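You operate a simulated robot arm through the tools that you are given. There is no shell and no other tool. Be economical: measure what you need, move in short steps, check, and stop when the job is done.

The job below is to be done with a simulated robot arm. You get a single attempt, and the scene is never put back.

TASK
With the grey meter, find the magenta patch on the long desk's sheet that misses 1.30 D; correct its zone.
Fine: meter back on its mat; white slider to magenta and ZONE dial to that patch's number, then MORE once if it read low, LESS once if high; leave the sheet; leave the long desk's other controls.

The check looks at the end state, three seconds after you hand in, the way a careful person would. Anything else that was tipped, shoved, dropped, spilled or broken makes it a failure. Flat cloth is picked up by pressing the open fingertips on it (5 to 10 N) and closing them slowly along it; thin cloth reads only 2 to 8 mm in the jaws.

THE ROBOT
A 7-joint arm with a two-finger parallel gripper, fixed in place. Base frame: the origin is at the foot of the arm, x ahead of it, y to its left, z up; the work surface is at about z = 0.903. Units: m, degrees, N and s.
With the tool pointing down near the work surface it reaches from about 0.48 to 0.92 m from the base axis. Its first joint turns from -115.0 to 115.0 degrees. Payload 3.91 kg.
The TCP is the grasp point between the finger pads, 0.03 m short of the fingertips. In the tool frame z runs along the fingers and y along their closing line. The gripper opens to 0.11 m. The fingers are 0.02 m wide and 0.01 m thick; the gripper's body (0.048 by 0.112 m) begins 0.055 m behind the TCP.
Orientation is that of the tool frame in the base frame, as [roll, pitch, yaw] about the fixed x, y, z axes, in that order (R = Rz(yaw) Ry(pitch) Rx(roll)). With the fingers straight down and closing along the base's y, the tool's x points along the base's -x, its y along +y and its z along -z.

THE INTERFACE
- The arm moves only by the tool play_rows. Its argument "deltas" is a list that holds one entry, the list of rows, each a list of 7 numbers: the shift along the tool's x, y, z in units of 400 mm (1.0 is 400 mm), then the turn, a rotation vector about the tool's x, y, z in units of 60 degrees (1.0 is 60 degrees), then the gripper command, from -1 (shut) to 1 (fully open), values between in proportion. In form: [[[tx, ty, tz, rx, ry, rz, claw], ...]]. A call has 1 to 20 rows; each row is the pose to reach, as a shift and turn from the pose commanded when the call began, along the tool's axes at that moment. A call with a number of a shift or a turn outside -1 to 1 is refused whole. Rows are played at 5 a second. More than 0.05 m and 8.6 degrees between two rows, or a gripper value outside its range, and nothing of the call is played. A pose out of reach is approached as far as the arm can. The call stops where the force on the tool passes 40 N (or 10 N more than at its start, if that is more) or the arm is blocked; 0.2 s more then pass. Each finger travels about 0.153 m/s and halts on what it meets, pressing with about 37 N; the grip force reading is that of the motor and also rises with nothing between the fingers. The clock runs only during rows and for 0.2 s after the last one: add rows that repeat a pose to give the fingers time. The reply holds the time, the measured pose of the TCP, the force on the tool along the base axes, the opening and the grip force, in the units named above and with some noise.
- Cameras (640 x 400 px; columns grow to the right, rows downward): "scene" is fixed at [0.2179, -0.4976, 1.6429]; the picture's right is [0.00, -1.00, 0.00], its down [-0.90, -0.00, -0.44] and it looks along [0.44, 0.00, -0.90] (base axes); focal length 321 px, centre (320, 200). "wrist" rides on the gripper at [0.072, 0.017, -0.103] in the tool frame; the picture's right is [-0.23, 0.97, 0.00], its down [-0.76, -0.18, -0.62] and it looks along [-0.61, -0.14, 0.78] (tool axes); focal length 222 px, centre (320, 200). There is no depth. A picture from a camera that has moved, and an enlarged one, comes with that camera's place and axes in the base frame and with its lens. The place of the scene camera against the robot may be out by one fixed shift of up to 0.018 m in any direction.
- camera(camera): a new picture of that camera. The clock stands still meanwhile.
- move_column(by): slides the trunk up (or, below 0, down) by that many m; the arm rides with it, the base frame stays. It gives what a move gives, with no picture.
- zoom(camera, box): a new picture of the part [left, top, right, bottom] of that camera's present view, enlarged. The clock stands still meanwhile.
- sign_off(): hands the job in; it is judged then, once.

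Go step by step. Nothing tells you positions but the pictures and the camera data: compare them with the known pose of the tool, close in by small moves and look again before you grip or let go. The budget is 120 turns and 68 pictures, counting those below and the enlarged ones. Unless the task says otherwise, let go and move clear before handing in, and close with one line.

The tools are called after ">>>" by a JSON object that holds its "api" and its "payload". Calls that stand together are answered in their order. play_rows: Moves the arm, as the interface text tells. Its arguments: {"type":"object","properties":{"deltas":{"type":"array","items":{"type":"array","items":{"type":"array","items":{"type":"number"}}}}},"required":["deltas"]} The other tools are called the same way: move_column (by) slides the trunk up or down; camera (camera) takes a picture; zoom (camera, box) takes an enlarged picture of a part of a camera's view; sign_off () hands the job in.

At the start:

```text
t: 0.0
eef_pos: [0.5722, -0.342, 1.2619]
tool_rot: [180.0, 0.0, -180.0]
ft_force: [0.1, -0.4, -0.4]
finger_gap: 0.1101
finger_force: 0.0
trunk travel left (down, up): [-0.8, 0.19]
```

scene: 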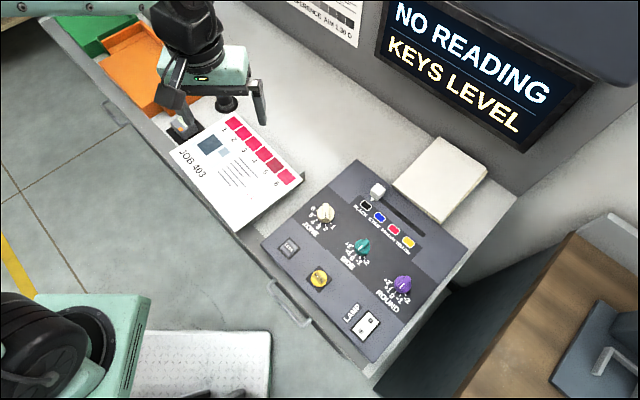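
wrist: 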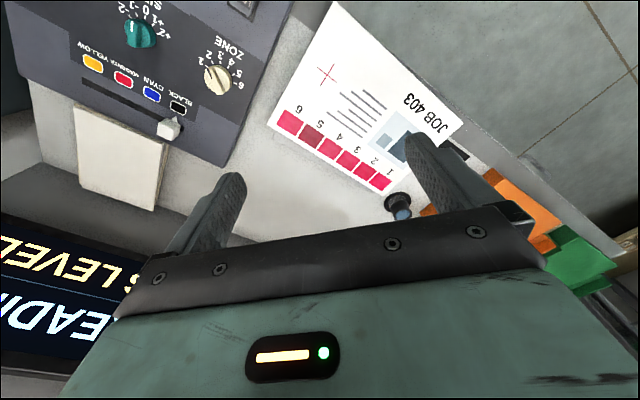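

I see the long desk with the sheet with six magenta patches, the control panel, and a meter partly hidden under the gripper. I'll zoom in to see details first.

>>> {"api": "zoom", "payload": {"camera": "scene", "box": [240, 130, 480, 370]}}

>>> {"api": "zoom", "payload": {"camera": "scene", "box": [60, 0, 380, 220]}}

>>> {"api": "zoom", "payload": {"camera": "wrist", "box": [260, 60, 580, 260]}}

```text
1.67 times, centred on (360, 250) of scene
camera zoom: at [0.2179, -0.4976, 1.6429], right [0.0, -1.0, 0.0], down [-0.9, 0.0, -0.44], along [0.44, 0.0, -0.9], focal length 535 px, centre (253, 117)
```

zoom: 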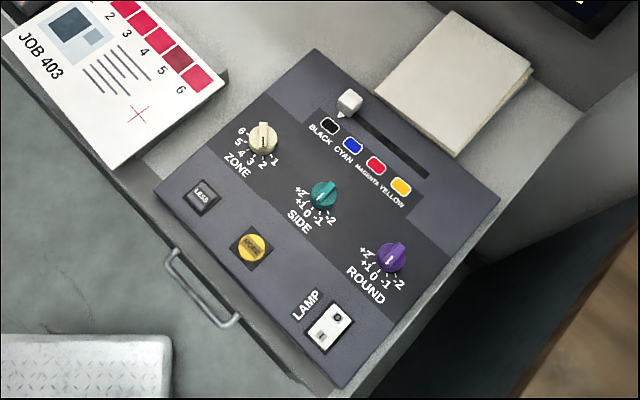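

```text
1.82 times, centred on (220, 110) of scene
camera zoom: at [0.2179, -0.4976, 1.6429], right [0.0, -1.0, 0.0], down [-0.9, 0.0, -0.44], along [0.44, 0.0, -0.9], focal length 583 px, centre (502, 364)
```

zoom: 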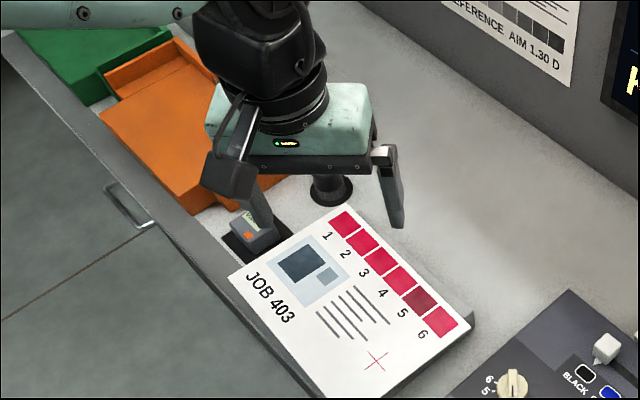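

```text
2.00 times, centred on (420, 160) of wrist
camera zoom: at [0.4985, -0.3244, 1.3643], right [0.23, 0.97, 0.0], down [0.76, -0.18, 0.62], along [0.61, -0.14, -0.78], focal length 444 px, centre (120, 280)
```

zoom: 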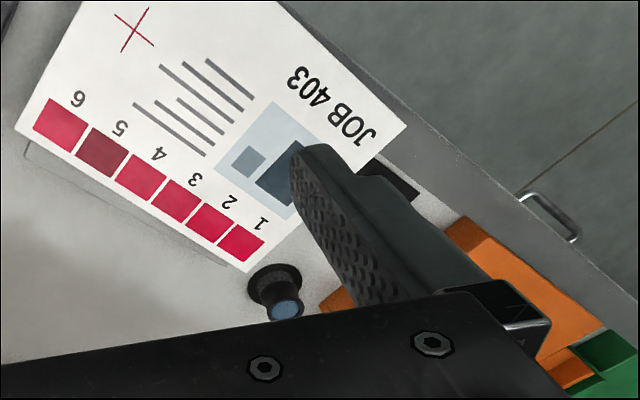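

The meter seems to sit behind the left finger near (0.79,-0.12). I'll shift the arm over there at height to get a clear look.

>>> {"api": "play_rows", "payload": {"deltas": [[[-0.05, 0.087, 0, 0, 0, 0, 1], [-0.1, 0.174, 0, 0, 0, 0, 1], [-0.15, 0.261, 0, 0, 0, 0, 1], [-0.2, 0.35, 0, 0, 0, 0, 1], [-0.25, 0.44, 0, 0, 0, 0, 1], [-0.3, 0.53, 0, 0, 0, 0, 1], [-0.34, 0.62, 0, 0, 0, 0, 1], [-0.365, 0.7, 0, 0, 0, 0, 1], [-0.365, 0.7, 0, 0, 0, 0, 1]]]}}

>>> {"api": "camera", "payload": {"camera": "wrist"}}

>>> {"api": "camera", "payload": {"camera": "scene"}}

```text
t: 2.0
eef_pos: [0.7189, -0.0577, 1.2621]
tool_rot: [180.0, 0.0, 180.0]
ft_force: [-0.8, -0.5, -0.1]
finger_gap: 0.1099
finger_force: 0.1
trunk travel left (down, up): [-0.8, 0.19]
```

```text
62 pictures are left
camera wrist: at [0.6456, -0.0407, 1.3644], right [0.23, 0.97, 0.0], down [0.76, -0.18, 0.62], along [0.61, -0.14, -0.78], focal length 222 px, centre (320, 200)
```

wrist: 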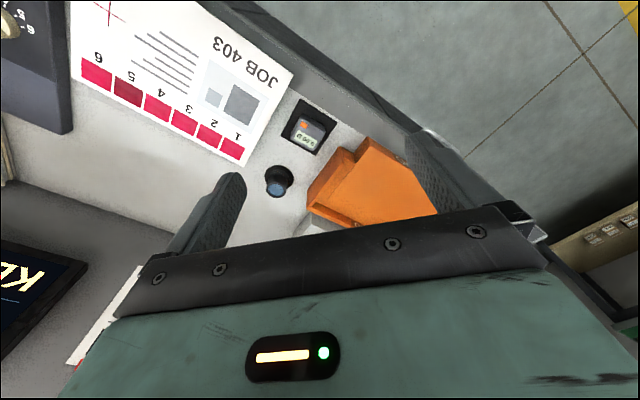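

```text
61 pictures are left
```

scene: 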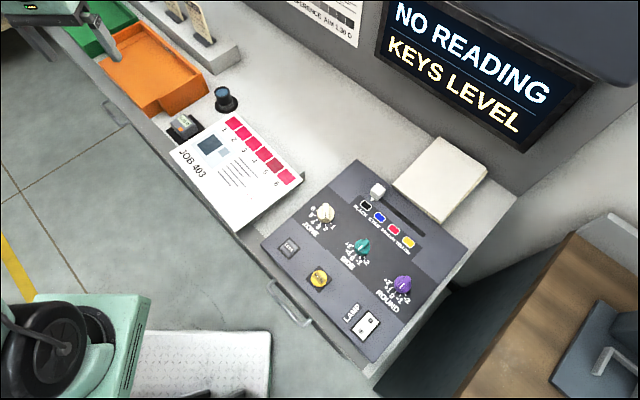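

>>> {"api": "zoom", "payload": {"camera": "wrist", "box": [180, 70, 380, 220]}}

>>> {"api": "zoom", "payload": {"camera": "scene", "box": [140, 70, 300, 220]}}

```text
2.67 times, centred on (280, 145) of wrist
camera zoom: at [0.6456, -0.0407, 1.3644], right [0.23, 0.97, 0.0], down [0.76, -0.18, 0.62], along [0.61, -0.14, -0.78], focal length 592 px, centre (427, 347)
```

zoom: 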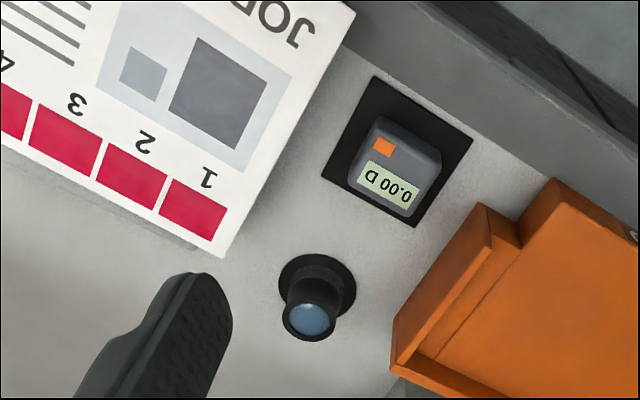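

```text
2.67 times, centred on (220, 145) of scene
camera zoom: at [0.2179, -0.4976, 1.6429], right [0.0, -1.0, 0.0], down [-0.9, 0.0, -0.44], along [0.44, 0.0, -0.9], focal length 855 px, centre (587, 347)
```

zoom: 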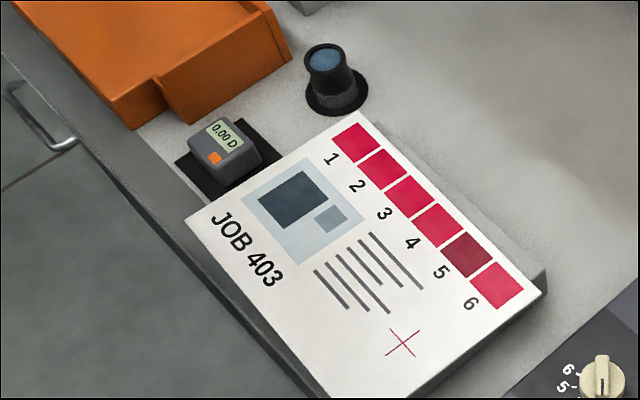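

The meter is a small grey box on a black mat centred near (0.814,-0.104), desk rotated about 45°. I'll come over it, turned to match the desk, for a closer look.

>>> {"api": "play_rows", "payload": {"deltas": [[[-0.039, -0.019, 0.088, 0, 0, 0.125, 1], [-0.079, -0.038, 0.177, 0, 0, 0.25, 1], [-0.118, -0.058, 0.265, 0, 0, 0.375, 1], [-0.158, -0.077, 0.353, 0, 0, 0.5, 1], [-0.197, -0.096, 0.44, 0, 0, 0.625, 1], [-0.2365, -0.115, 0.53, 0, 0, 0.75, 1], [-0.2365, -0.115, 0.53, 0, 0, 0.75, 1]]]}}

>>> {"api": "camera", "payload": {"camera": "wrist"}}

```text
t: 3.6
eef_pos: [0.8135, -0.1082, 1.047]
tool_rot: [-180.0, -0.1, 134.8]
ft_force: [0.6, 0.5, -0.1]
finger_gap: 0.1101
finger_force: 0.0
trunk travel left (down, up): [-0.8, 0.19]
```

```text
58 pictures are left
camera wrist: at [0.7728, -0.0435, 1.1488], right [0.85, 0.53, 0.0], down [0.41, -0.66, 0.62], along [0.33, -0.53, -0.78], focal length 222 px, centre (320, 200)
```

wrist: 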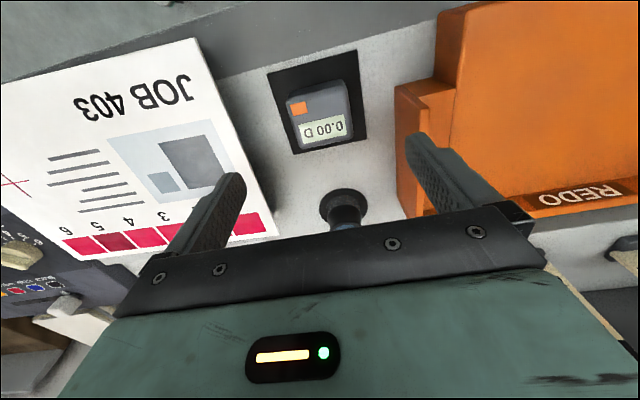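

The meter is in view between the fingers. I'll zoom to measure its edges and height.

>>> {"api": "zoom", "payload": {"camera": "wrist", "box": [250, 40, 390, 160]}}

```text
3.33 times, centred on (320, 100) of wrist
camera zoom: at [0.7728, -0.0435, 1.1488], right [0.85, 0.53, 0.0], down [0.41, -0.66, 0.62], along [0.33, -0.53, -0.78], focal length 740 px, centre (320, 533)
```

zoom: 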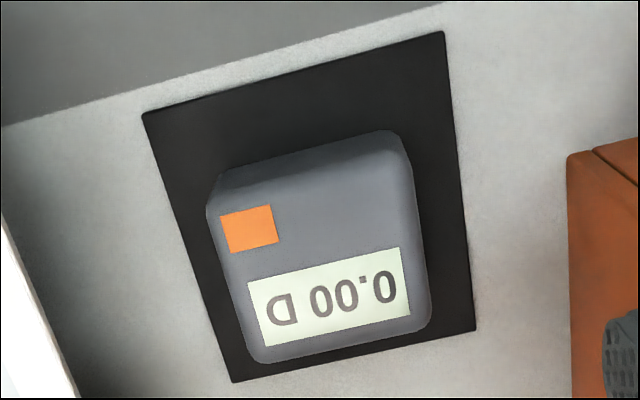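

The meter is about 54 × 48 × 35 mm, aligned with the tool and centred within 2 mm. I'll narrow the jaws slightly (the tray is close) and go down around it, stopping to check.

>>> {"api": "play_rows", "payload": {"deltas": [[[0, 0.003, 0, 0, 0, 0, 0.6], [0, 0.003, 0.06, 0, 0, 0, 0.6], [0, 0.003, 0.12, 0, 0, 0, 0.6], [0, 0.003, 0.18, 0, 0, 0, 0.6], [0, 0.003, 0.22, 0, 0, 0, 0.6], [0, 0.003, 0.22, 0, 0, 0, 0.6]]]}}

>>> {"api": "camera", "payload": {"camera": "wrist"}}

```text
t: 5.0
eef_pos: [0.8139, -0.1059, 0.9588]
tool_rot: [180.0, 0.0, 135.0]
ft_force: [0.0, -0.2, -0.1]
finger_gap: 0.0878
finger_force: 0.1
trunk travel left (down, up): [-0.8, 0.19]
```

```text
56 pictures are left
camera wrist: at [0.774, -0.0412, 1.0621], right [0.85, 0.53, 0.0], down [0.41, -0.66, 0.62], along [0.33, -0.53, -0.78], focal length 222 px, centre (320, 200)
```

wrist: 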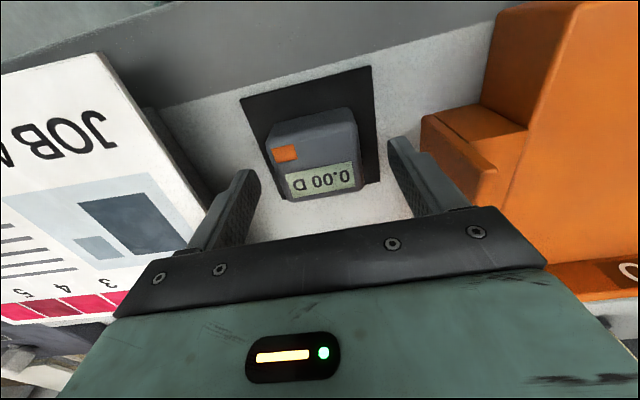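

The jaws straddle the meter with clearance on both sides. Next I descend the last 16 mm and close.

>>> {"api": "play_rows", "payload": {"deltas": [[[0, 0, 0.02, 0, 0, 0, 0.6], [0, 0, 0.041, 0, 0, 0, 0.6], [0, 0, 0.041, 0, 0, 0, 0.6], [0, 0, 0.041, 0, 0, 0, 0.2], [0, 0, 0.041, 0, 0, 0, 0.0], [0, 0, 0.041, 0, 0, 0, -0.1], [0, 0, 0.041, 0, 0, 0, -0.3], [0, 0, 0.041, 0, 0, 0, -0.3]]]}}

>>> {"api": "camera", "payload": {"camera": "wrist"}}

```text
t: 6.8
eef_pos: [0.8138, -0.1055, 0.947]
tool_rot: [-180.0, 0.0, 135.0]
ft_force: [0.1, -1.4, 0.1]
finger_gap: 0.0568
finger_force: 37.0
trunk travel left (down, up): [-0.8, 0.19]
```

```text
55 pictures are left
camera wrist: at [0.7729, -0.0412, 1.0483], right [0.85, 0.53, 0.0], down [0.41, -0.66, 0.62], along [0.33, -0.53, -0.78], focal length 222 px, centre (320, 200)
```

wrist: 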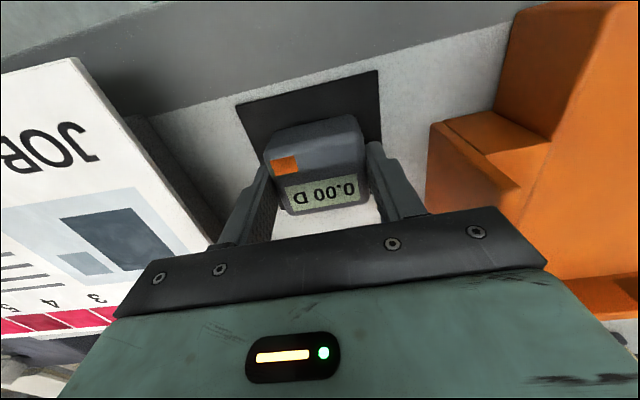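

The meter is held (57 mm gap, 37 N). I'll lift it straight up, shift a bit toward the sheet and look.

>>> {"api": "play_rows", "payload": {"deltas": [[[0, 0, -0.05, 0, 0, 0, -0.3], [0, 0, -0.14, 0, 0, 0, -0.3], [0, 0, -0.24, 0, 0, 0, -0.3], [0, 0, -0.34, 0, 0, 0, -0.3], [0, 0, -0.44, 0, 0, 0, -0.3], [-0.05, -0.08, -0.44, 0, 0, 0, -0.3], [-0.1, -0.16, -0.44, 0, 0, 0, -0.3], [-0.14, -0.25, -0.44, 0, 0, 0, -0.3], [-0.14, -0.35, -0.44, 0, 0, 0, -0.3], [-0.14, -0.45, -0.44, 0, 0, 0, -0.3], [-0.14, -0.45, -0.44, 0, 0, 0, -0.3]]]}}

>>> {"api": "camera", "payload": {"camera": "wrist"}}

>>> {"api": "camera", "payload": {"camera": "scene"}}

```text
t: 9.2
eef_pos: [0.7245, -0.2736, 1.1205]
tool_rot: [180.0, -0.1, 135.1]
ft_force: [0.1, 0.3, -1.3]
finger_gap: 0.0573
finger_force: 36.8
trunk travel left (down, up): [-0.8, 0.19]
```

```text
54 pictures are left
camera wrist: at [0.6838, -0.2103, 1.2235], right [0.85, 0.53, 0.0], down [0.41, -0.66, 0.62], along [0.33, -0.53, -0.78], focal length 222 px, centre (320, 200)
```

wrist: 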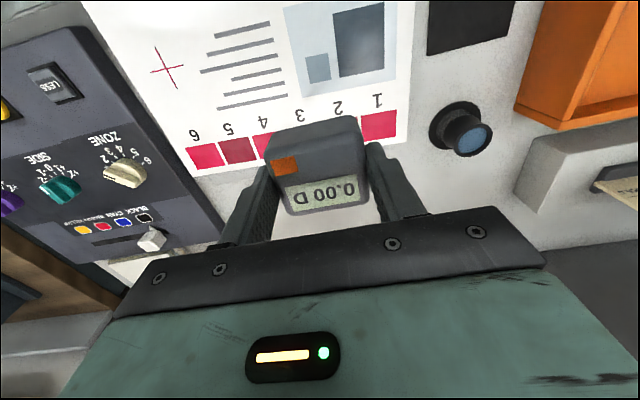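

```text
53 pictures are left
```

scene: 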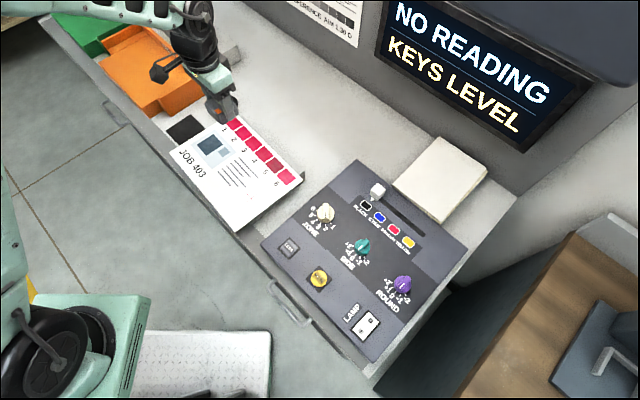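

Patches are visible beside the held meter. I'll zoom to measure patch positions.

>>> {"api": "zoom", "payload": {"camera": "wrist", "box": [170, 60, 430, 220]}}

```text
2.46 times, centred on (300, 140) of wrist
camera zoom: at [0.6838, -0.2103, 1.2235], right [0.85, 0.53, 0.0], down [0.41, -0.66, 0.62], along [0.33, -0.53, -0.78], focal length 547 px, centre (369, 348)
```

zoom: 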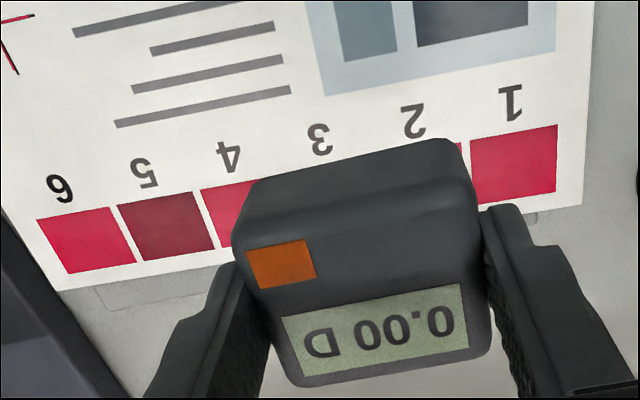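

Patch pitch is about 47 mm, patches 43 × 33 mm, sheet top about z≈0.945. I'll bring the meter over patch 5 and down to just above it.

>>> {"api": "play_rows", "payload": {"deltas": [[[-0.03, -0.1, 0, 0, 0, 0, -0.3], [-0.06, -0.2, 0, 0, 0, 0, -0.3], [-0.088, -0.304, 0, 0, 0, 0, -0.3], [-0.088, -0.304, 0.09, 0, 0, 0, -0.3], [-0.088, -0.304, 0.18, 0, 0, 0, -0.3], [-0.088, -0.304, 0.26, 0, 0, 0, -0.3], [-0.088, -0.304, 0.3, 0, 0, 0, -0.3], [-0.088, -0.304, 0.3, 0, 0, 0, -0.3]]]}}

>>> {"api": "camera", "payload": {"camera": "wrist"}}

>>> {"api": "camera", "payload": {"camera": "scene"}}

```text
t: 11.0
eef_pos: [0.665, -0.3837, 1.0002]
tool_rot: [180.0, 0.1, 135.0]
ft_force: [0.3, 0.6, -0.5]
finger_gap: 0.0572
finger_force: 37.3
trunk travel left (down, up): [-0.8, 0.19]
```

```text
51 pictures are left
camera wrist: at [0.6249, -0.3189, 1.103], right [0.85, 0.53, 0.0], down [0.41, -0.66, 0.62], along [0.33, -0.53, -0.78], focal length 222 px, centre (320, 200)
```

wrist: 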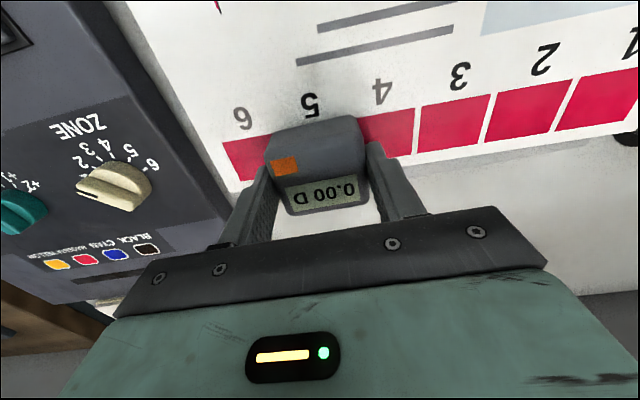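

```text
50 pictures are left
```

scene: 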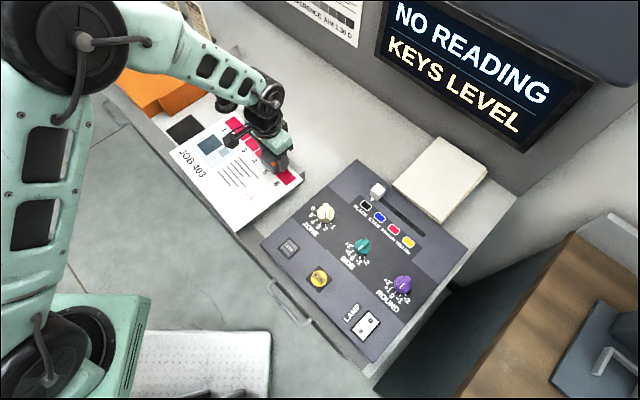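

The meter hovers over patch 5. I'll lower in small steps watching force.

>>> {"api": "play_rows", "payload": {"deltas": [[[0, 0, 0.01, 0, 0, 0, -0.3], [0, 0, 0.02, 0, 0, 0, -0.3], [0, 0, 0.025, 0, 0, 0, -0.3], [0, 0, 0.025, 0, 0, 0, -0.3]]]}}

>>> {"api": "zoom", "payload": {"camera": "wrist", "box": [220, 60, 420, 220]}}

```text
t: 12.1
eef_pos: [0.6659, -0.385, 0.9932]
tool_rot: [179.8, 0.5, 135.0]
ft_force: [-3.2, 2.2, 20.0]
finger_gap: 0.0571
finger_force: 36.9
trunk travel left (down, up): [-0.8, 0.19]
stopped in row 4: the force on the tool passed its limit (the readings are from after the stop); the commanded pose is now the measured one
```

```text
2.50 times, centred on (320, 140) of wrist
camera zoom: at [0.6247, -0.3211, 1.0962], right [0.85, 0.53, 0.0], down [0.41, -0.66, 0.63], along [0.34, -0.53, -0.78], focal length 555 px, centre (320, 350)
```

zoom: 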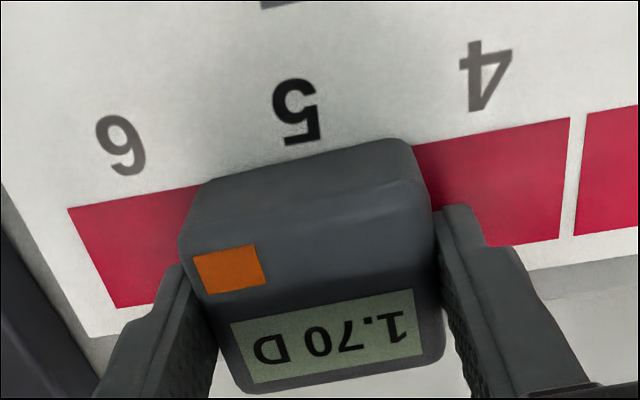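

The meter reads 1.70 D on patch 5. I'll check the wall screen, then ease off.

>>> {"api": "camera", "payload": {"camera": "scene"}}

>>> {"api": "play_rows", "payload": {"deltas": [[[0, 0, -0.025, 0, 0, 0, -0.3], [0, 0, -0.06, 0, 0, 0, -0.3], [0, 0, -0.06, 0, 0, 0, -0.3]]]}}

>>> {"api": "camera", "payload": {"camera": "wrist"}}

```text
48 pictures are left
```

scene: 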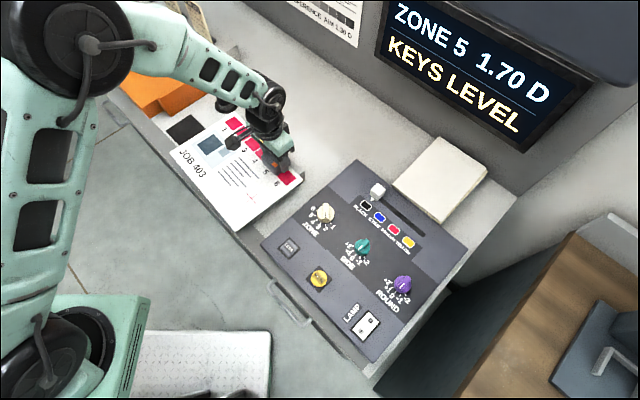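

```text
t: 12.9
eef_pos: [0.6669, -0.3865, 1.0167]
tool_rot: [179.9, 0.3, 135.0]
ft_force: [0.6, 0.2, -0.9]
finger_gap: 0.057
finger_force: 36.4
trunk travel left (down, up): [-0.8, 0.19]
```

```text
47 pictures are left
camera wrist: at [0.6248, -0.3208, 1.119], right [0.85, 0.53, 0.0], down [0.41, -0.66, 0.63], along [0.33, -0.53, -0.78], focal length 222 px, centre (320, 200)
```

wrist: 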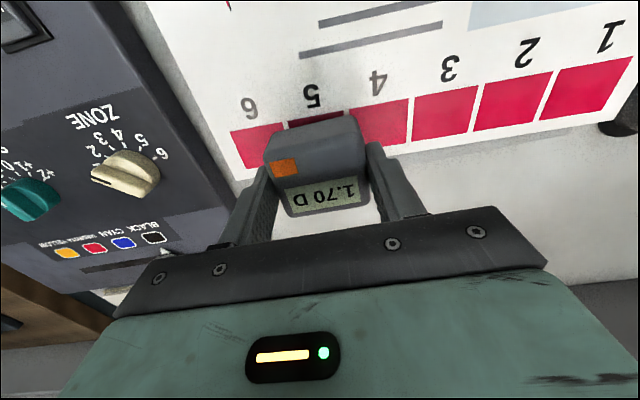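

Zone 5 reads 1.70 D, clearly high, so it needs magenta, zone 5, LESS once. I'll carry the meter back above its mat.

>>> {"api": "play_rows", "payload": {"deltas": [[[0, 0, -0.08, 0, 0, 0, -0.3], [0, 0, -0.15, 0, 0, 0, -0.3], [0.034, 0.108, -0.15, 0, 0, 0, -0.3], [0.068, 0.216, -0.15, 0, 0, 0, -0.3], [0.102, 0.324, -0.15, 0, 0, 0, -0.3], [0.136, 0.432, -0.15, 0, 0, 0, -0.3], [0.17, 0.54, -0.15, 0, 0, 0, -0.3], [0.204, 0.648, -0.15, 0, 0, 0, -0.3], [0.237, 0.7565, -0.15, 0, 0, 0, -0.3], [0.237, 0.7565, -0.06, 0, 0, 0, -0.3], [0.237, 0.7565, 0.03, 0, 0, 0, -0.3], [0.237, 0.7565, 0.1, 0, 0, 0, -0.3], [0.237, 0.7565, 0.129, 0, 0, 0, -0.3], [0.237, 0.7565, 0.129, 0, 0, 0, -0.3]]]}}

>>> {"api": "camera", "payload": {"camera": "wrist"}}

```text
t: 15.9
eef_pos: [0.8151, -0.1035, 0.9638]
tool_rot: [179.9, 0.3, 134.9]
ft_force: [0.0, 0.7, -1.4]
finger_gap: 0.0571
finger_force: 36.8
trunk travel left (down, up): [-0.8, 0.19]
```

```text
46 pictures are left
camera wrist: at [0.7742, -0.0396, 1.0659], right [0.85, 0.53, 0.0], down [0.41, -0.66, 0.63], along [0.33, -0.53, -0.78], focal length 222 px, centre (320, 200)
```

wrist: 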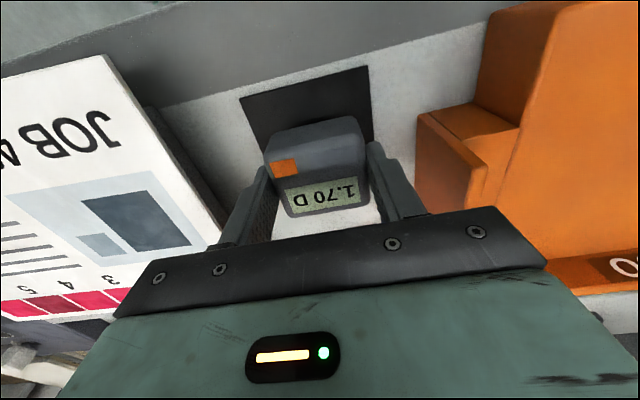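

Well above the mat, within a couple of mm. I'll correct, lower and open to a partial width.

>>> {"api": "play_rows", "payload": {"deltas": [[[-0.001, -0.006, 0.0, 0.0017, 0.005, 0, -0.3], [-0.001, -0.006, 0.02, 0.0017, 0.005, 0, -0.3], [-0.001, -0.006, 0.035, 0.0017, 0.005, 0, -0.3], [-0.001, -0.006, 0.042, 0.0017, 0.005, 0, -0.3], [-0.001, -0.006, 0.042, 0.0017, 0.005, 0, -0.3]]]}}

>>> {"api": "zoom", "payload": {"camera": "wrist", "box": [220, 50, 420, 220]}}

```text
t: 17.1
eef_pos: [0.8121, -0.1075, 0.947]
tool_rot: [-179.9, -0.1, 135.0]
ft_force: [-0.2, 0.4, -2.6]
finger_gap: 0.0572
finger_force: 36.7
trunk travel left (down, up): [-0.8, 0.19]
```

```text
2.35 times, centred on (320, 135) of wrist
camera zoom: at [0.7718, -0.043, 1.05], right [0.85, 0.53, 0.0], down [0.41, -0.66, 0.62], along [0.33, -0.53, -0.78], focal length 523 px, centre (320, 353)
```

zoom: 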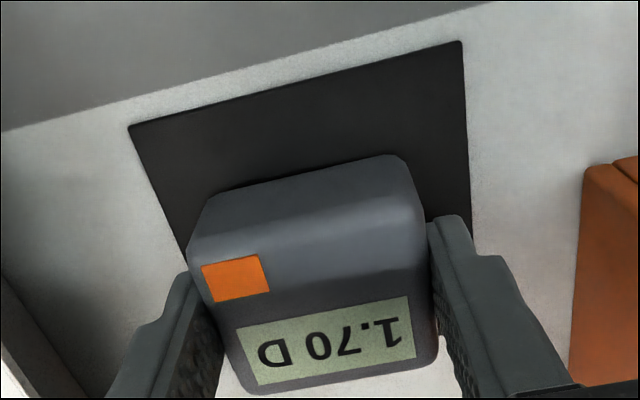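

Still about 1.5 mm high; lower slightly, then release.

>>> {"api": "play_rows", "payload": {"deltas": [[[0, 0, 0.002, 0, 0, 0, -0.3], [0, 0, 0.0035, 0, 0, 0, -0.3], [0, 0, 0.0045, 0, 0, 0, -0.3]]]}}

```text
t: 17.9
eef_pos: [0.8126, -0.1064, 0.9462]
tool_rot: [-180.0, 0.0, 135.0]
ft_force: [-0.1, 0.0, -1.4]
finger_gap: 0.057
finger_force: 36.8
trunk travel left (down, up): [-0.8, 0.19]
```

>>> {"api": "play_rows", "payload": {"deltas": [[[0, 0, 0.002, 0, 0, 0, -0.3], [0, 0, 0.004, 0, 0, 0, -0.3], [0, 0, 0.004, 0, 0, 0, -0.3]]]}}

```text
t: 18.7
eef_pos: [0.8116, -0.1057, 0.9452]
tool_rot: [180.0, 0.1, 135.0]
ft_force: [-0.6, -0.2, -1.4]
finger_gap: 0.0571
finger_force: 37.5
trunk travel left (down, up): [-0.8, 0.19]
```

No contact yet by the force; lowering a little more.

>>> {"api": "play_rows", "payload": {"deltas": [[[0, 0, 0.002, 0, 0, 0, -0.3], [0, 0, 0.004, 0, 0, 0, -0.3], [0, 0, 0.004, 0, 0, 0, -0.3]]]}}

```text
t: 19.5
eef_pos: [0.8115, -0.1053, 0.9433]
tool_rot: [179.8, 0.3, 135.0]
ft_force: [1.7, 0.3, 15.3]
finger_gap: 0.0571
finger_force: 37.2
trunk travel left (down, up): [-0.8, 0.19]
```

Contact with the mat (15 N). Back up half a millimetre and open.

>>> {"api": "play_rows", "payload": {"deltas": [[[0, 0, -0.0015, 0, 0, 0, -0.3], [0, 0, -0.0015, 0, 0, 0, 0.2], [0, 0, -0.0015, 0, 0, 0, 0.5], [0, 0, -0.0015, 0, 0, 0, 0.5], [0, 0, -0.06, 0, 0, 0, 0.5], [0, 0, -0.14, 0, 0, 0, 0.5], [0, 0, -0.25, 0, 0, 0, 0.5], [0, 0, -0.25, 0, 0, 0, 0.5]]]}}

>>> {"api": "camera", "payload": {"camera": "wrist"}}

```text
t: 21.3
eef_pos: [0.8113, -0.1087, 1.0403]
tool_rot: [180.0, 0.1, 135.0]
ft_force: [0.7, -0.1, 0.1]
finger_gap: 0.0824
finger_force: 0.2
trunk travel left (down, up): [-0.8, 0.19]
```

```text
44 pictures are left
camera wrist: at [0.772, -0.0443, 1.1424], right [0.85, 0.53, 0.0], down [0.41, -0.66, 0.62], along [0.33, -0.53, -0.78], focal length 222 px, centre (320, 200)
```

wrist: 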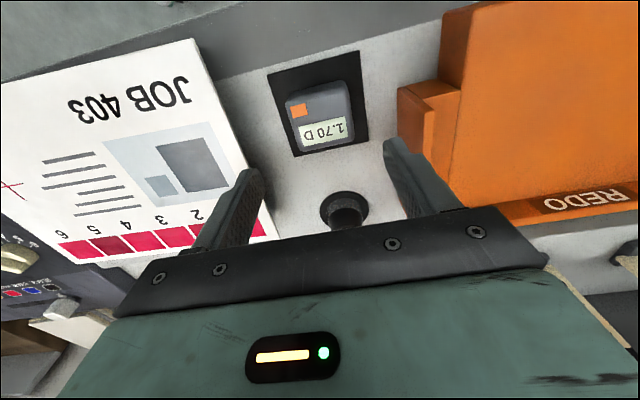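

The meter rests on its mat. Now up and over to the control panel for a close look.

>>> {"api": "play_rows", "payload": {"deltas": [[[0, 0, -0.1, 0, 0, 0, 0.5], [0, 0, -0.2, 0, 0, 0, 0.5], [-0.02, -0.1, -0.25, 0, 0, 0, 0.5], [-0.04, -0.2, -0.25, 0, 0, 0, 0.5], [-0.06, -0.3, -0.25, 0, 0, 0, 0.2], [-0.08, -0.4, -0.25, 0, 0, 0, 0], [-0.1, -0.5, -0.25, 0, 0, 0, 0], [-0.12, -0.6, -0.25, 0, 0, 0, 0], [-0.14, -0.7, -0.25, 0, 0, 0, 0], [-0.16, -0.8, -0.25, 0, 0, 0, 0], [-0.18, -0.9, -0.25, 0, 0, 0, 0], [-0.2, -1.0, -0.25, 0, 0, 0, 0], [-0.2, -1.0, -0.25, 0, 0, 0, 0]]]}}

>>> {"api": "camera", "payload": {"camera": "wrist"}}

>>> {"api": "camera", "payload": {"camera": "scene"}}

```text
t: 24.1
eef_pos: [0.5851, -0.446, 1.1398]
tool_rot: [-180.0, -0.1, 135.0]
ft_force: [0.1, 0.1, 0.4]
finger_gap: 0.0553
finger_force: 0.1
trunk travel left (down, up): [-0.8, 0.19]
```

```text
43 pictures are left
camera wrist: at [0.5443, -0.3819, 1.2426], right [0.85, 0.53, 0.0], down [0.41, -0.66, 0.62], along [0.33, -0.53, -0.78], focal length 222 px, centre (320, 200)
```

wrist: 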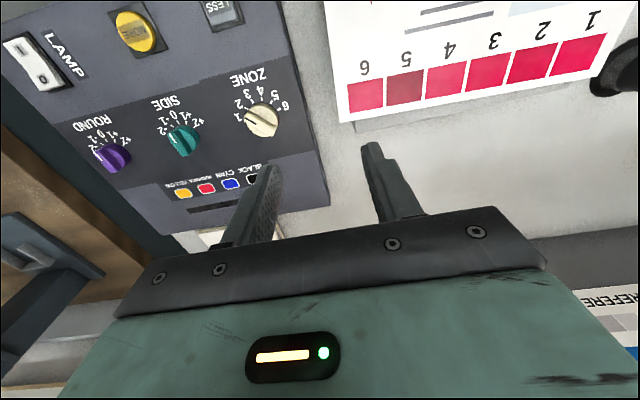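

```text
42 pictures are left
```

scene: 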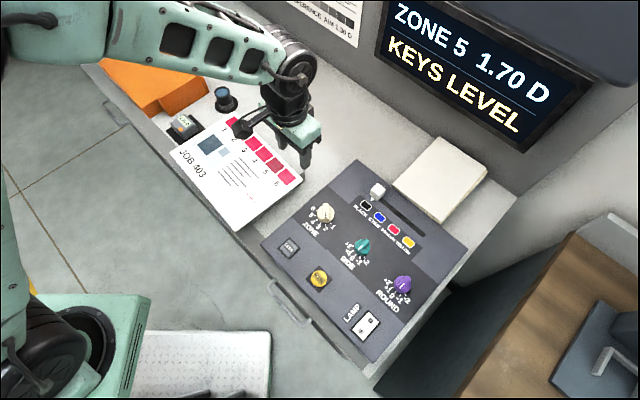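

I'll shift another 13 cm along the panel to see ZONE and slider clearly.

>>> {"api": "play_rows", "payload": {"deltas": [[[0, -0.1, 0, 0, 0, 0, 0], [-0.05, -0.2, 0, 0, 0, 0, 0], [-0.1, -0.28, 0, 0, 0, 0, 0], [-0.15, -0.34, 0, 0, 0, 0, 0], [-0.15, -0.34, 0, 0, 0, 0, 0]]]}}

>>> {"api": "camera", "payload": {"camera": "wrist"}}

```text
t: 25.3
eef_pos: [0.5308, -0.5857, 1.1406]
tool_rot: [180.0, 0.0, 134.9]
ft_force: [0.2, -0.7, 0.0]
finger_gap: 0.0548
finger_force: 0.1
trunk travel left (down, up): [-0.8, 0.19]
```

```text
41 pictures are left
camera wrist: at [0.4907, -0.5209, 1.2441], right [0.85, 0.53, 0.0], down [0.41, -0.66, 0.62], along [0.33, -0.53, -0.78], focal length 222 px, centre (320, 200)
```

wrist: 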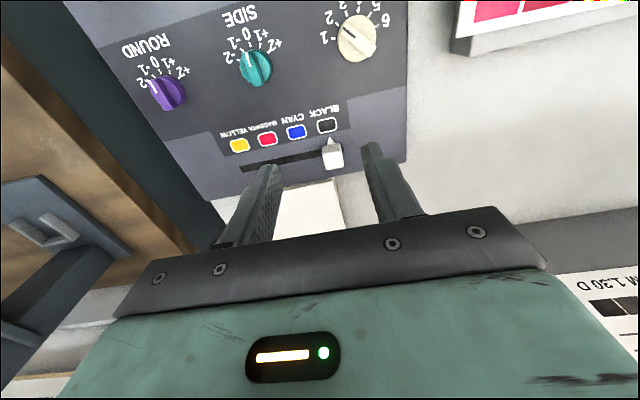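

>>> {"api": "zoom", "payload": {"camera": "wrist", "box": [200, 90, 400, 200]}}

>>> {"api": "zoom", "payload": {"camera": "wrist", "box": [290, 0, 420, 90]}}

>>> {"api": "zoom", "payload": {"camera": "scene", "box": [290, 160, 440, 260]}}

```text
3.20 times, centred on (300, 145) of wrist
camera zoom: at [0.4907, -0.5209, 1.2441], right [0.85, 0.53, 0.0], down [0.41, -0.66, 0.62], along [0.33, -0.53, -0.78], focal length 711 px, centre (384, 376)
```

zoom: 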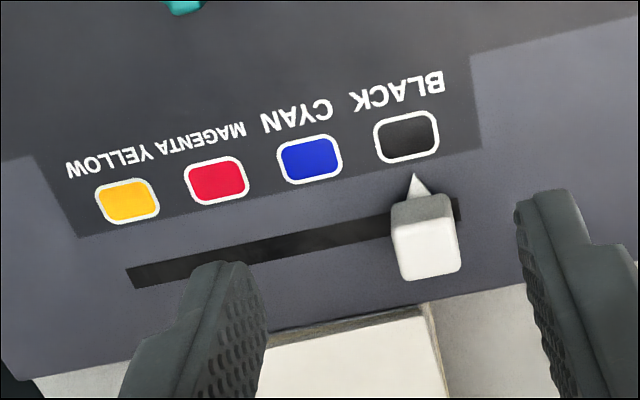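

```text
4.44 times, centred on (355, 45) of wrist
camera zoom: at [0.4907, -0.5209, 1.2441], right [0.85, 0.53, 0.0], down [0.41, -0.66, 0.62], along [0.33, -0.53, -0.78], focal length 987 px, centre (164, 889)
```

zoom: 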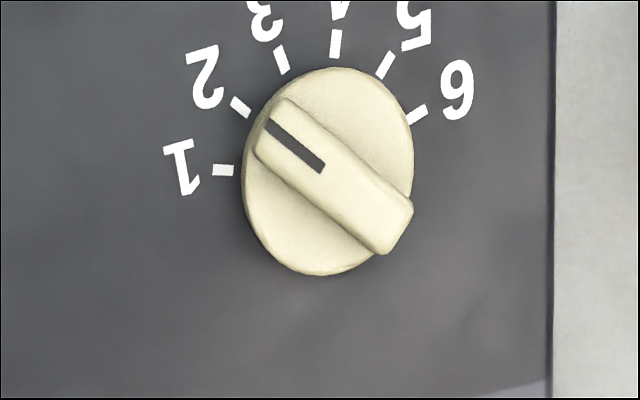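

```text
4.00 times, centred on (365, 210) of scene
camera zoom: at [0.2179, -0.4976, 1.6429], right [0.0, -1.0, 0.0], down [-0.9, 0.0, -0.44], along [0.44, 0.0, -0.9], focal length 1283 px, centre (140, 160)
```

zoom: 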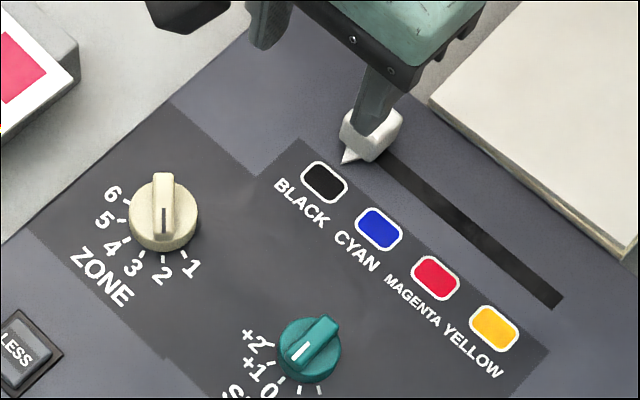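

The slider is at BLACK and the ZONE dial points to 2; 5 is 90° clockwise (from above). ZONE knob is near (0.537,-0.513), top z≈0.94. I'll go above it, turning the jaws square to its bar.

>>> {"api": "play_rows", "payload": {"deltas": [[[0.02, 0.023, 0.033, 0, 0, -0.125, 0], [0.04, 0.046, 0.067, 0, 0, -0.25, 0], [0.06, 0.069, 0.1, 0, 0, -0.375, 0], [0.08, 0.092, 0.133, 0, 0, -0.5, 0], [0.1, 0.115, 0.167, 0, 0, -0.625, 0], [0.118, 0.139, 0.2, 0, 0, -0.75, 0], [0.118, 0.139, 0.2, 0, 0, -0.75, 0]]]}}

>>> {"api": "zoom", "payload": {"camera": "wrist", "box": [200, 60, 440, 210]}}

```text
t: 26.9
eef_pos: [0.5355, -0.5117, 1.0638]
tool_rot: [180.0, 0.0, 180.0]
ft_force: [0.3, 0.5, 1.0]
finger_gap: 0.055
finger_force: 0.0
trunk travel left (down, up): [-0.8, 0.19]
```

```text
2.67 times, centred on (320, 135) of wrist
camera zoom: at [0.4627, -0.4946, 1.1648], right [0.23, 0.97, 0.0], down [0.76, -0.18, 0.62], along [0.61, -0.14, -0.78], focal length 592 px, centre (320, 373)
```

zoom: 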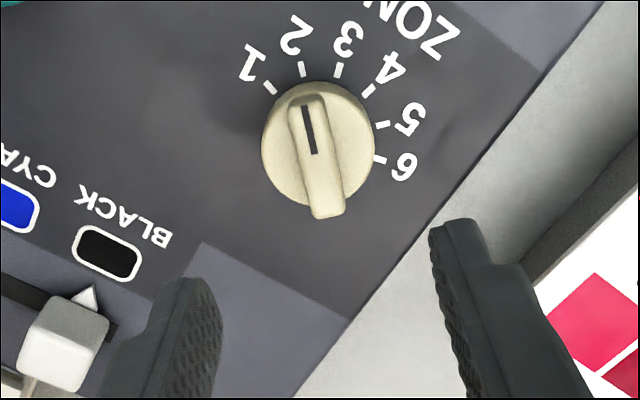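

The jaws are centred on the knob bar within 4 mm. I'll narrow the opening and descend to near the bar.

>>> {"api": "play_rows", "payload": {"deltas": [[[-0.01, -0.0025, 0.06, 0, 0, 0.043, -0.2], [-0.01, -0.0025, 0.14, 0, 0, 0.043, -0.2], [-0.01, -0.0025, 0.2, 0, 0, 0.043, -0.2], [-0.01, -0.0025, 0.24, 0, 0, 0.043, -0.2], [-0.01, -0.0025, 0.24, 0, 0, 0.043, -0.2]]]}}

>>> {"api": "camera", "payload": {"camera": "wrist"}}

>>> {"api": "zoom", "payload": {"camera": "scene", "box": [270, 160, 400, 250]}}

```text
t: 28.1
eef_pos: [0.5418, -0.5136, 0.9667]
tool_rot: [-179.9, -0.1, 177.4]
ft_force: [0.3, -0.4, -0.9]
finger_gap: 0.044
finger_force: 0.1
trunk travel left (down, up): [-0.8, 0.19]
```

```text
36 pictures are left
camera wrist: at [0.4686, -0.4925, 1.0681], right [0.27, 0.96, 0.0], down [0.75, -0.21, 0.62], along [0.6, -0.17, -0.78], focal length 222 px, centre (320, 200)
```

wrist: 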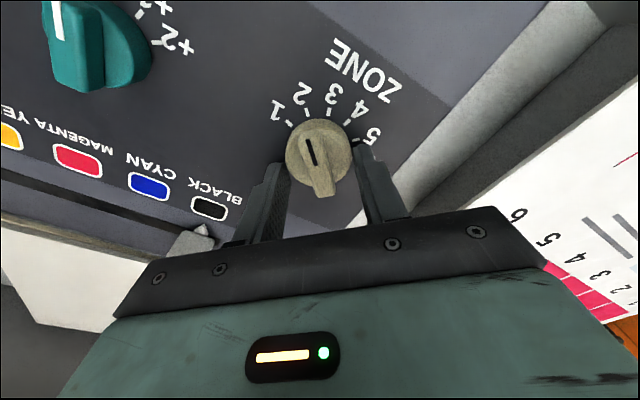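

```text
4.44 times, centred on (335, 205) of scene
camera zoom: at [0.2179, -0.4976, 1.6429], right [0.0, -1.0, 0.0], down [-0.9, 0.0, -0.44], along [0.44, 0.0, -0.9], focal length 1426 px, centre (253, 178)
```

zoom: 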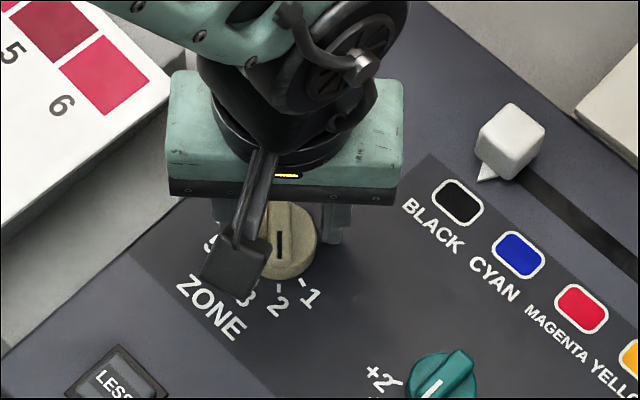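

Jaws straddle the bar, well centred. I'll lower 7 mm and close gently on it.

>>> {"api": "play_rows", "payload": {"deltas": [[[0, 0, 0.009, 0, 0, 0, -0.2], [0, 0, 0.018, 0, 0, 0, -0.2], [0, 0, 0.018, 0, 0, 0, -0.4], [0, 0, 0.018, 0, 0, 0, -0.6], [0, 0, 0.018, 0, 0, 0, -0.75], [0, 0, 0.018, 0, 0, 0, -0.85], [0, 0, 0.018, 0, 0, 0, -0.85]]]}}

>>> {"api": "camera", "payload": {"camera": "wrist"}}

```text
t: 29.7
eef_pos: [0.5424, -0.5129, 0.9586]
tool_rot: [-180.0, 0.0, 177.4]
ft_force: [-0.1, 3.5, 8.5]
finger_gap: 0.0413
finger_force: 45.5
trunk travel left (down, up): [-0.8, 0.19]
```

```text
34 pictures are left
camera wrist: at [0.4688, -0.4918, 1.0624], right [0.27, 0.96, 0.0], down [0.75, -0.21, 0.62], along [0.6, -0.17, -0.78], focal length 222 px, centre (320, 200)
```

wrist: 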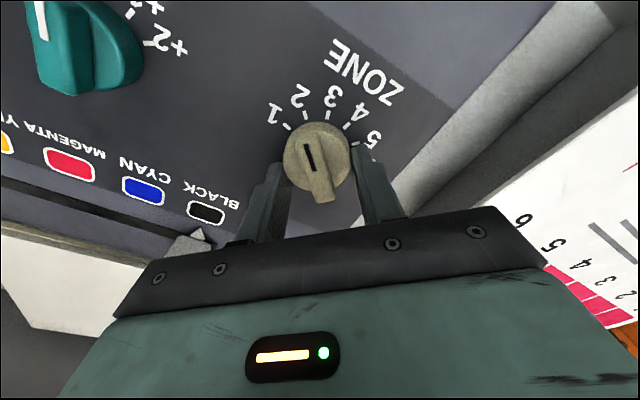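

The fingers closed on the round skirt (41 mm) rather than the bar. I'll zoom to check centring before deciding.

>>> {"api": "zoom", "payload": {"camera": "wrist", "box": [240, 90, 400, 220]}}

```text
3.08 times, centred on (320, 155) of wrist
camera zoom: at [0.4688, -0.4918, 1.0624], right [0.27, 0.96, 0.0], down [0.75, -0.21, 0.62], along [0.6, -0.17, -0.78], focal length 684 px, centre (320, 338)
```

zoom: 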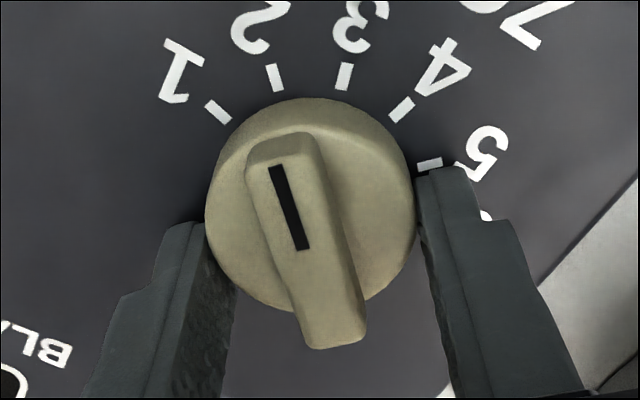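

The knob centre is about 6 mm toward +x tool and the bar rises ~13 mm above the skirt. I'll open, raise 7 mm, recentre and grip the bar itself.

>>> {"api": "play_rows", "payload": {"deltas": [[[0, 0, 0, 0, 0, 0, -0.15], [0, 0, 0, 0, 0, 0, -0.15], [0, 0, -0.017, 0, 0, 0, -0.15], [0.0145, 0, -0.017, 0, 0, 0, -0.15], [0.0145, 0, -0.017, 0, 0, 0, -0.4], [0.0145, 0, -0.017, 0, 0, 0, -0.6], [0.0145, 0, -0.017, 0, 0, 0, -0.75], [0.0145, 0, -0.017, 0, 0, 0, -0.9], [0.0145, 0, -0.017, 0, 0, 0, -0.9]]]}}

>>> {"api": "zoom", "payload": {"camera": "wrist", "box": [240, 90, 400, 220]}}

```text
t: 31.7
eef_pos: [0.5353, -0.5117, 0.9668]
tool_rot: [180.0, 0.0, 177.6]
ft_force: [4.8, 0.3, -6.5]
finger_gap: 0.041
finger_force: 45.6
trunk travel left (down, up): [-0.8, 0.19]
```

```text
3.08 times, centred on (320, 155) of wrist
camera zoom: at [0.4627, -0.4917, 1.0689], right [0.27, 0.96, 0.0], down [0.75, -0.21, 0.62], along [0.6, -0.17, -0.78], focal length 684 px, centre (320, 338)
```

zoom: 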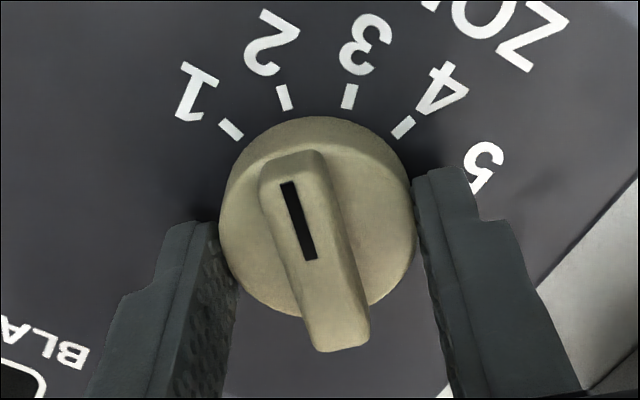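

Still on the skirt — the knob is taller than I estimated. Open and raise another 8 mm, then close on the bar.

>>> {"api": "play_rows", "payload": {"deltas": [[[0, 0, 0, 0, 0, 0, -0.1], [0, 0, 0, 0, 0, 0, -0.1], [0.005, 0, -0.02, 0, 0, 0, -0.1], [0.005, 0, -0.02, 0, 0, 0, -0.4], [0.005, 0, -0.02, 0, 0, 0, -0.6], [0.005, 0, -0.02, 0, 0, 0, -0.75], [0.005, 0, -0.02, 0, 0, 0, -0.9], [0.005, 0, -0.02, 0, 0, 0, -0.9]]]}}

>>> {"api": "zoom", "payload": {"camera": "wrist", "box": [240, 90, 400, 220]}}

```text
t: 33.5
eef_pos: [0.532, -0.5127, 0.9754]
tool_rot: [179.9, -0.1, 177.5]
ft_force: [-4.1, 14.0, -8.7]
finger_gap: 0.0399
finger_force: 45.1
trunk travel left (down, up): [-0.8, 0.19]
```

```text
3.08 times, centred on (320, 155) of wrist
camera zoom: at [0.4599, -0.4919, 1.0772], right [0.27, 0.96, 0.0], down [0.75, -0.21, 0.62], along [0.6, -0.17, -0.78], focal length 684 px, centre (320, 338)
```

zoom: 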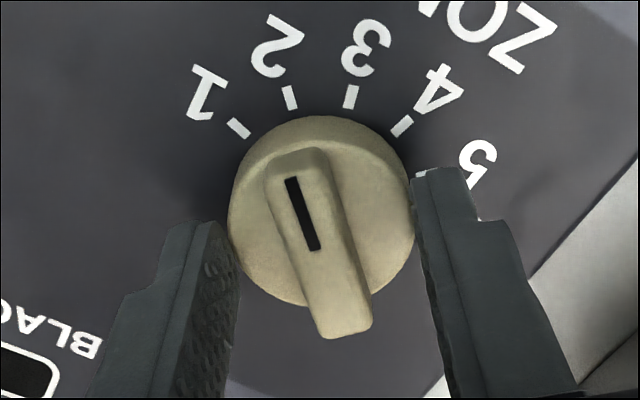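

The knob is taller still (skirt top ≈0.947). One more raise of 8 mm and 6 mm recentring, then close.

>>> {"api": "play_rows", "payload": {"deltas": [[[0, 0, 0, 0, 0, 0, -0.1], [0, 0, 0, 0, 0, 0, -0.1], [0, 0, -0.02, 0, 0, 0, -0.1], [0.015, 0.002, -0.02, 0, 0, 0, -0.1], [0.015, 0.002, -0.02, 0, 0, 0, -0.4], [0.015, 0.002, -0.02, 0, 0, 0, -0.6], [0.015, 0.002, -0.02, 0, 0, 0, -0.75], [0.015, 0.002, -0.02, 0, 0, 0, -0.9], [0.015, 0.002, -0.02, 0, 0, 0, -0.9]]]}}

>>> {"api": "zoom", "payload": {"camera": "wrist", "box": [240, 90, 400, 220]}}

```text
t: 35.5
eef_pos: [0.5291, -0.5123, 0.9826]
tool_rot: [-179.9, 0.0, 177.4]
ft_force: [0.2, 1.3, 0.6]
finger_gap: 0.0129
finger_force: 44.7
trunk travel left (down, up): [-0.8, 0.19]
```

```text
3.08 times, centred on (320, 155) of wrist
camera zoom: at [0.4561, -0.4913, 1.0852], right [0.27, 0.96, 0.0], down [0.75, -0.21, 0.62], along [0.6, -0.17, -0.78], focal length 684 px, centre (320, 338)
```

zoom: 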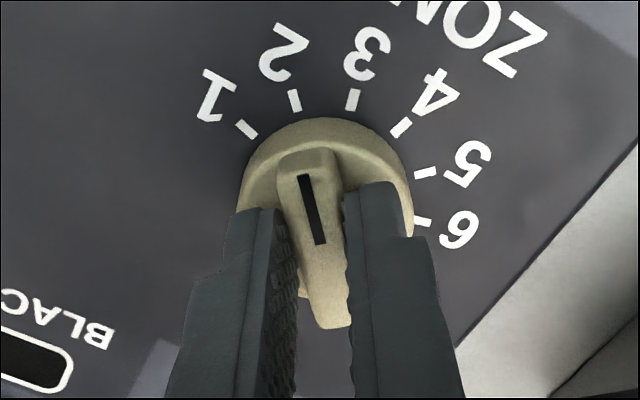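

The bar is gripped (12.9 mm). Turn clockwise 43° first.

>>> {"api": "play_rows", "payload": {"deltas": [[[0, 0, 0, 0, 0, 0.09, -0.9], [0, 0, 0, 0, 0, 0.18, -0.9], [0, 0, 0, 0, 0, 0.27, -0.9], [0, 0, 0, 0, 0, 0.36, -0.9], [0, 0, 0, 0, 0, 0.45, -0.9], [0, 0, 0, 0, 0, 0.54, -0.9], [0, 0, 0, 0, 0, 0.63, -0.9], [0, 0, 0, 0, 0, 0.717, -0.9], [0, 0, 0, 0, 0, 0.717, -0.9]]]}}

```text
t: 37.5
eef_pos: [0.5318, -0.5095, 0.9824]
tool_rot: [180.0, -0.1, 134.5]
ft_force: [19.4, 18.5, -9.3]
finger_gap: 0.0128
finger_force: 45.1
trunk travel left (down, up): [-0.8, 0.19]
```

A side force of ~27 N has built up (axis slightly off-centre). I'll relax it with a 4 mm shift and check the picture.

>>> {"api": "play_rows", "payload": {"deltas": [[[0, 0.005, 0, 0, 0, 0, -0.9], [0, 0.01, 0, 0, 0, 0, -0.9], [0, 0.01, 0, 0, 0, 0, -0.9]]]}}

>>> {"api": "zoom", "payload": {"camera": "wrist", "box": [240, 90, 400, 220]}}

```text
t: 38.3
eef_pos: [0.5301, -0.5093, 0.983]
tool_rot: [-179.9, -0.1, 134.4]
ft_force: [7.3, 9.7, -1.8]
finger_gap: 0.0131
finger_force: 45.2
trunk travel left (down, up): [-0.8, 0.19]
```

```text
3.08 times, centred on (320, 155) of wrist
camera zoom: at [0.4908, -0.4444, 1.0853], right [0.85, 0.52, 0.0], down [0.41, -0.67, 0.62], along [0.32, -0.53, -0.78], focal length 684 px, centre (320, 338)
```

zoom: 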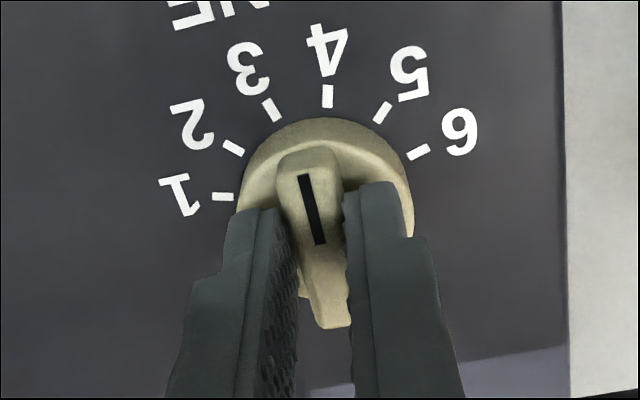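

The dial now points between 3 and 4. I'll turn the remaining 43° with a small compensating shift.

>>> {"api": "play_rows", "payload": {"deltas": [[[-0.001, 0.004, 0, 0, 0, 0.09, -0.9], [-0.002, 0.006, 0, 0, 0, 0.18, -0.9], [-0.003, 0.007, 0, 0, 0, 0.27, -0.9], [-0.004, 0.008, 0, 0, 0, 0.36, -0.9], [-0.005, 0.009, 0, 0, 0, 0.45, -0.9], [-0.006, 0.01, 0, 0, 0, 0.54, -0.9], [-0.007, 0.011, 0, 0, 0, 0.63, -0.9], [-0.008, 0.012, 0, 0, 0, 0.717, -0.9], [-0.008, 0.012, 0, 0, 0, 0.717, -0.9]]]}}

>>> {"api": "zoom", "payload": {"camera": "wrist", "box": [240, 90, 400, 220]}}

```text
t: 40.3
eef_pos: [0.5341, -0.5076, 0.9829]
tool_rot: [-179.9, -0.2, 91.1]
ft_force: [-28.8, 10.6, -0.9]
finger_gap: 0.0127
finger_force: 44.6
trunk travel left (down, up): [-0.8, 0.19]
```

```text
3.08 times, centred on (320, 155) of wrist
camera zoom: at [0.5483, -0.4341, 1.0853], right [0.98, -0.21, 0.0], down [-0.16, -0.77, 0.62], along [-0.13, -0.61, -0.78], focal length 684 px, centre (320, 338)
```

zoom: 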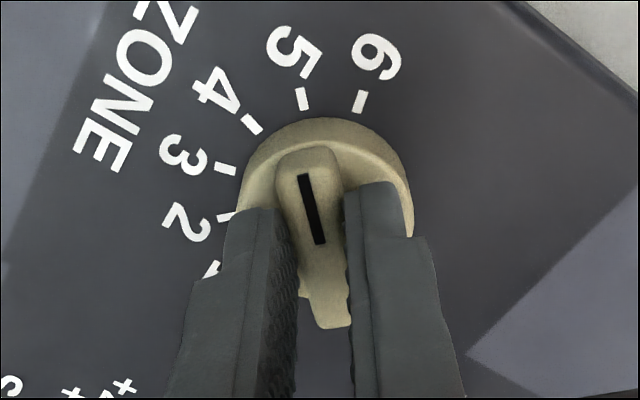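

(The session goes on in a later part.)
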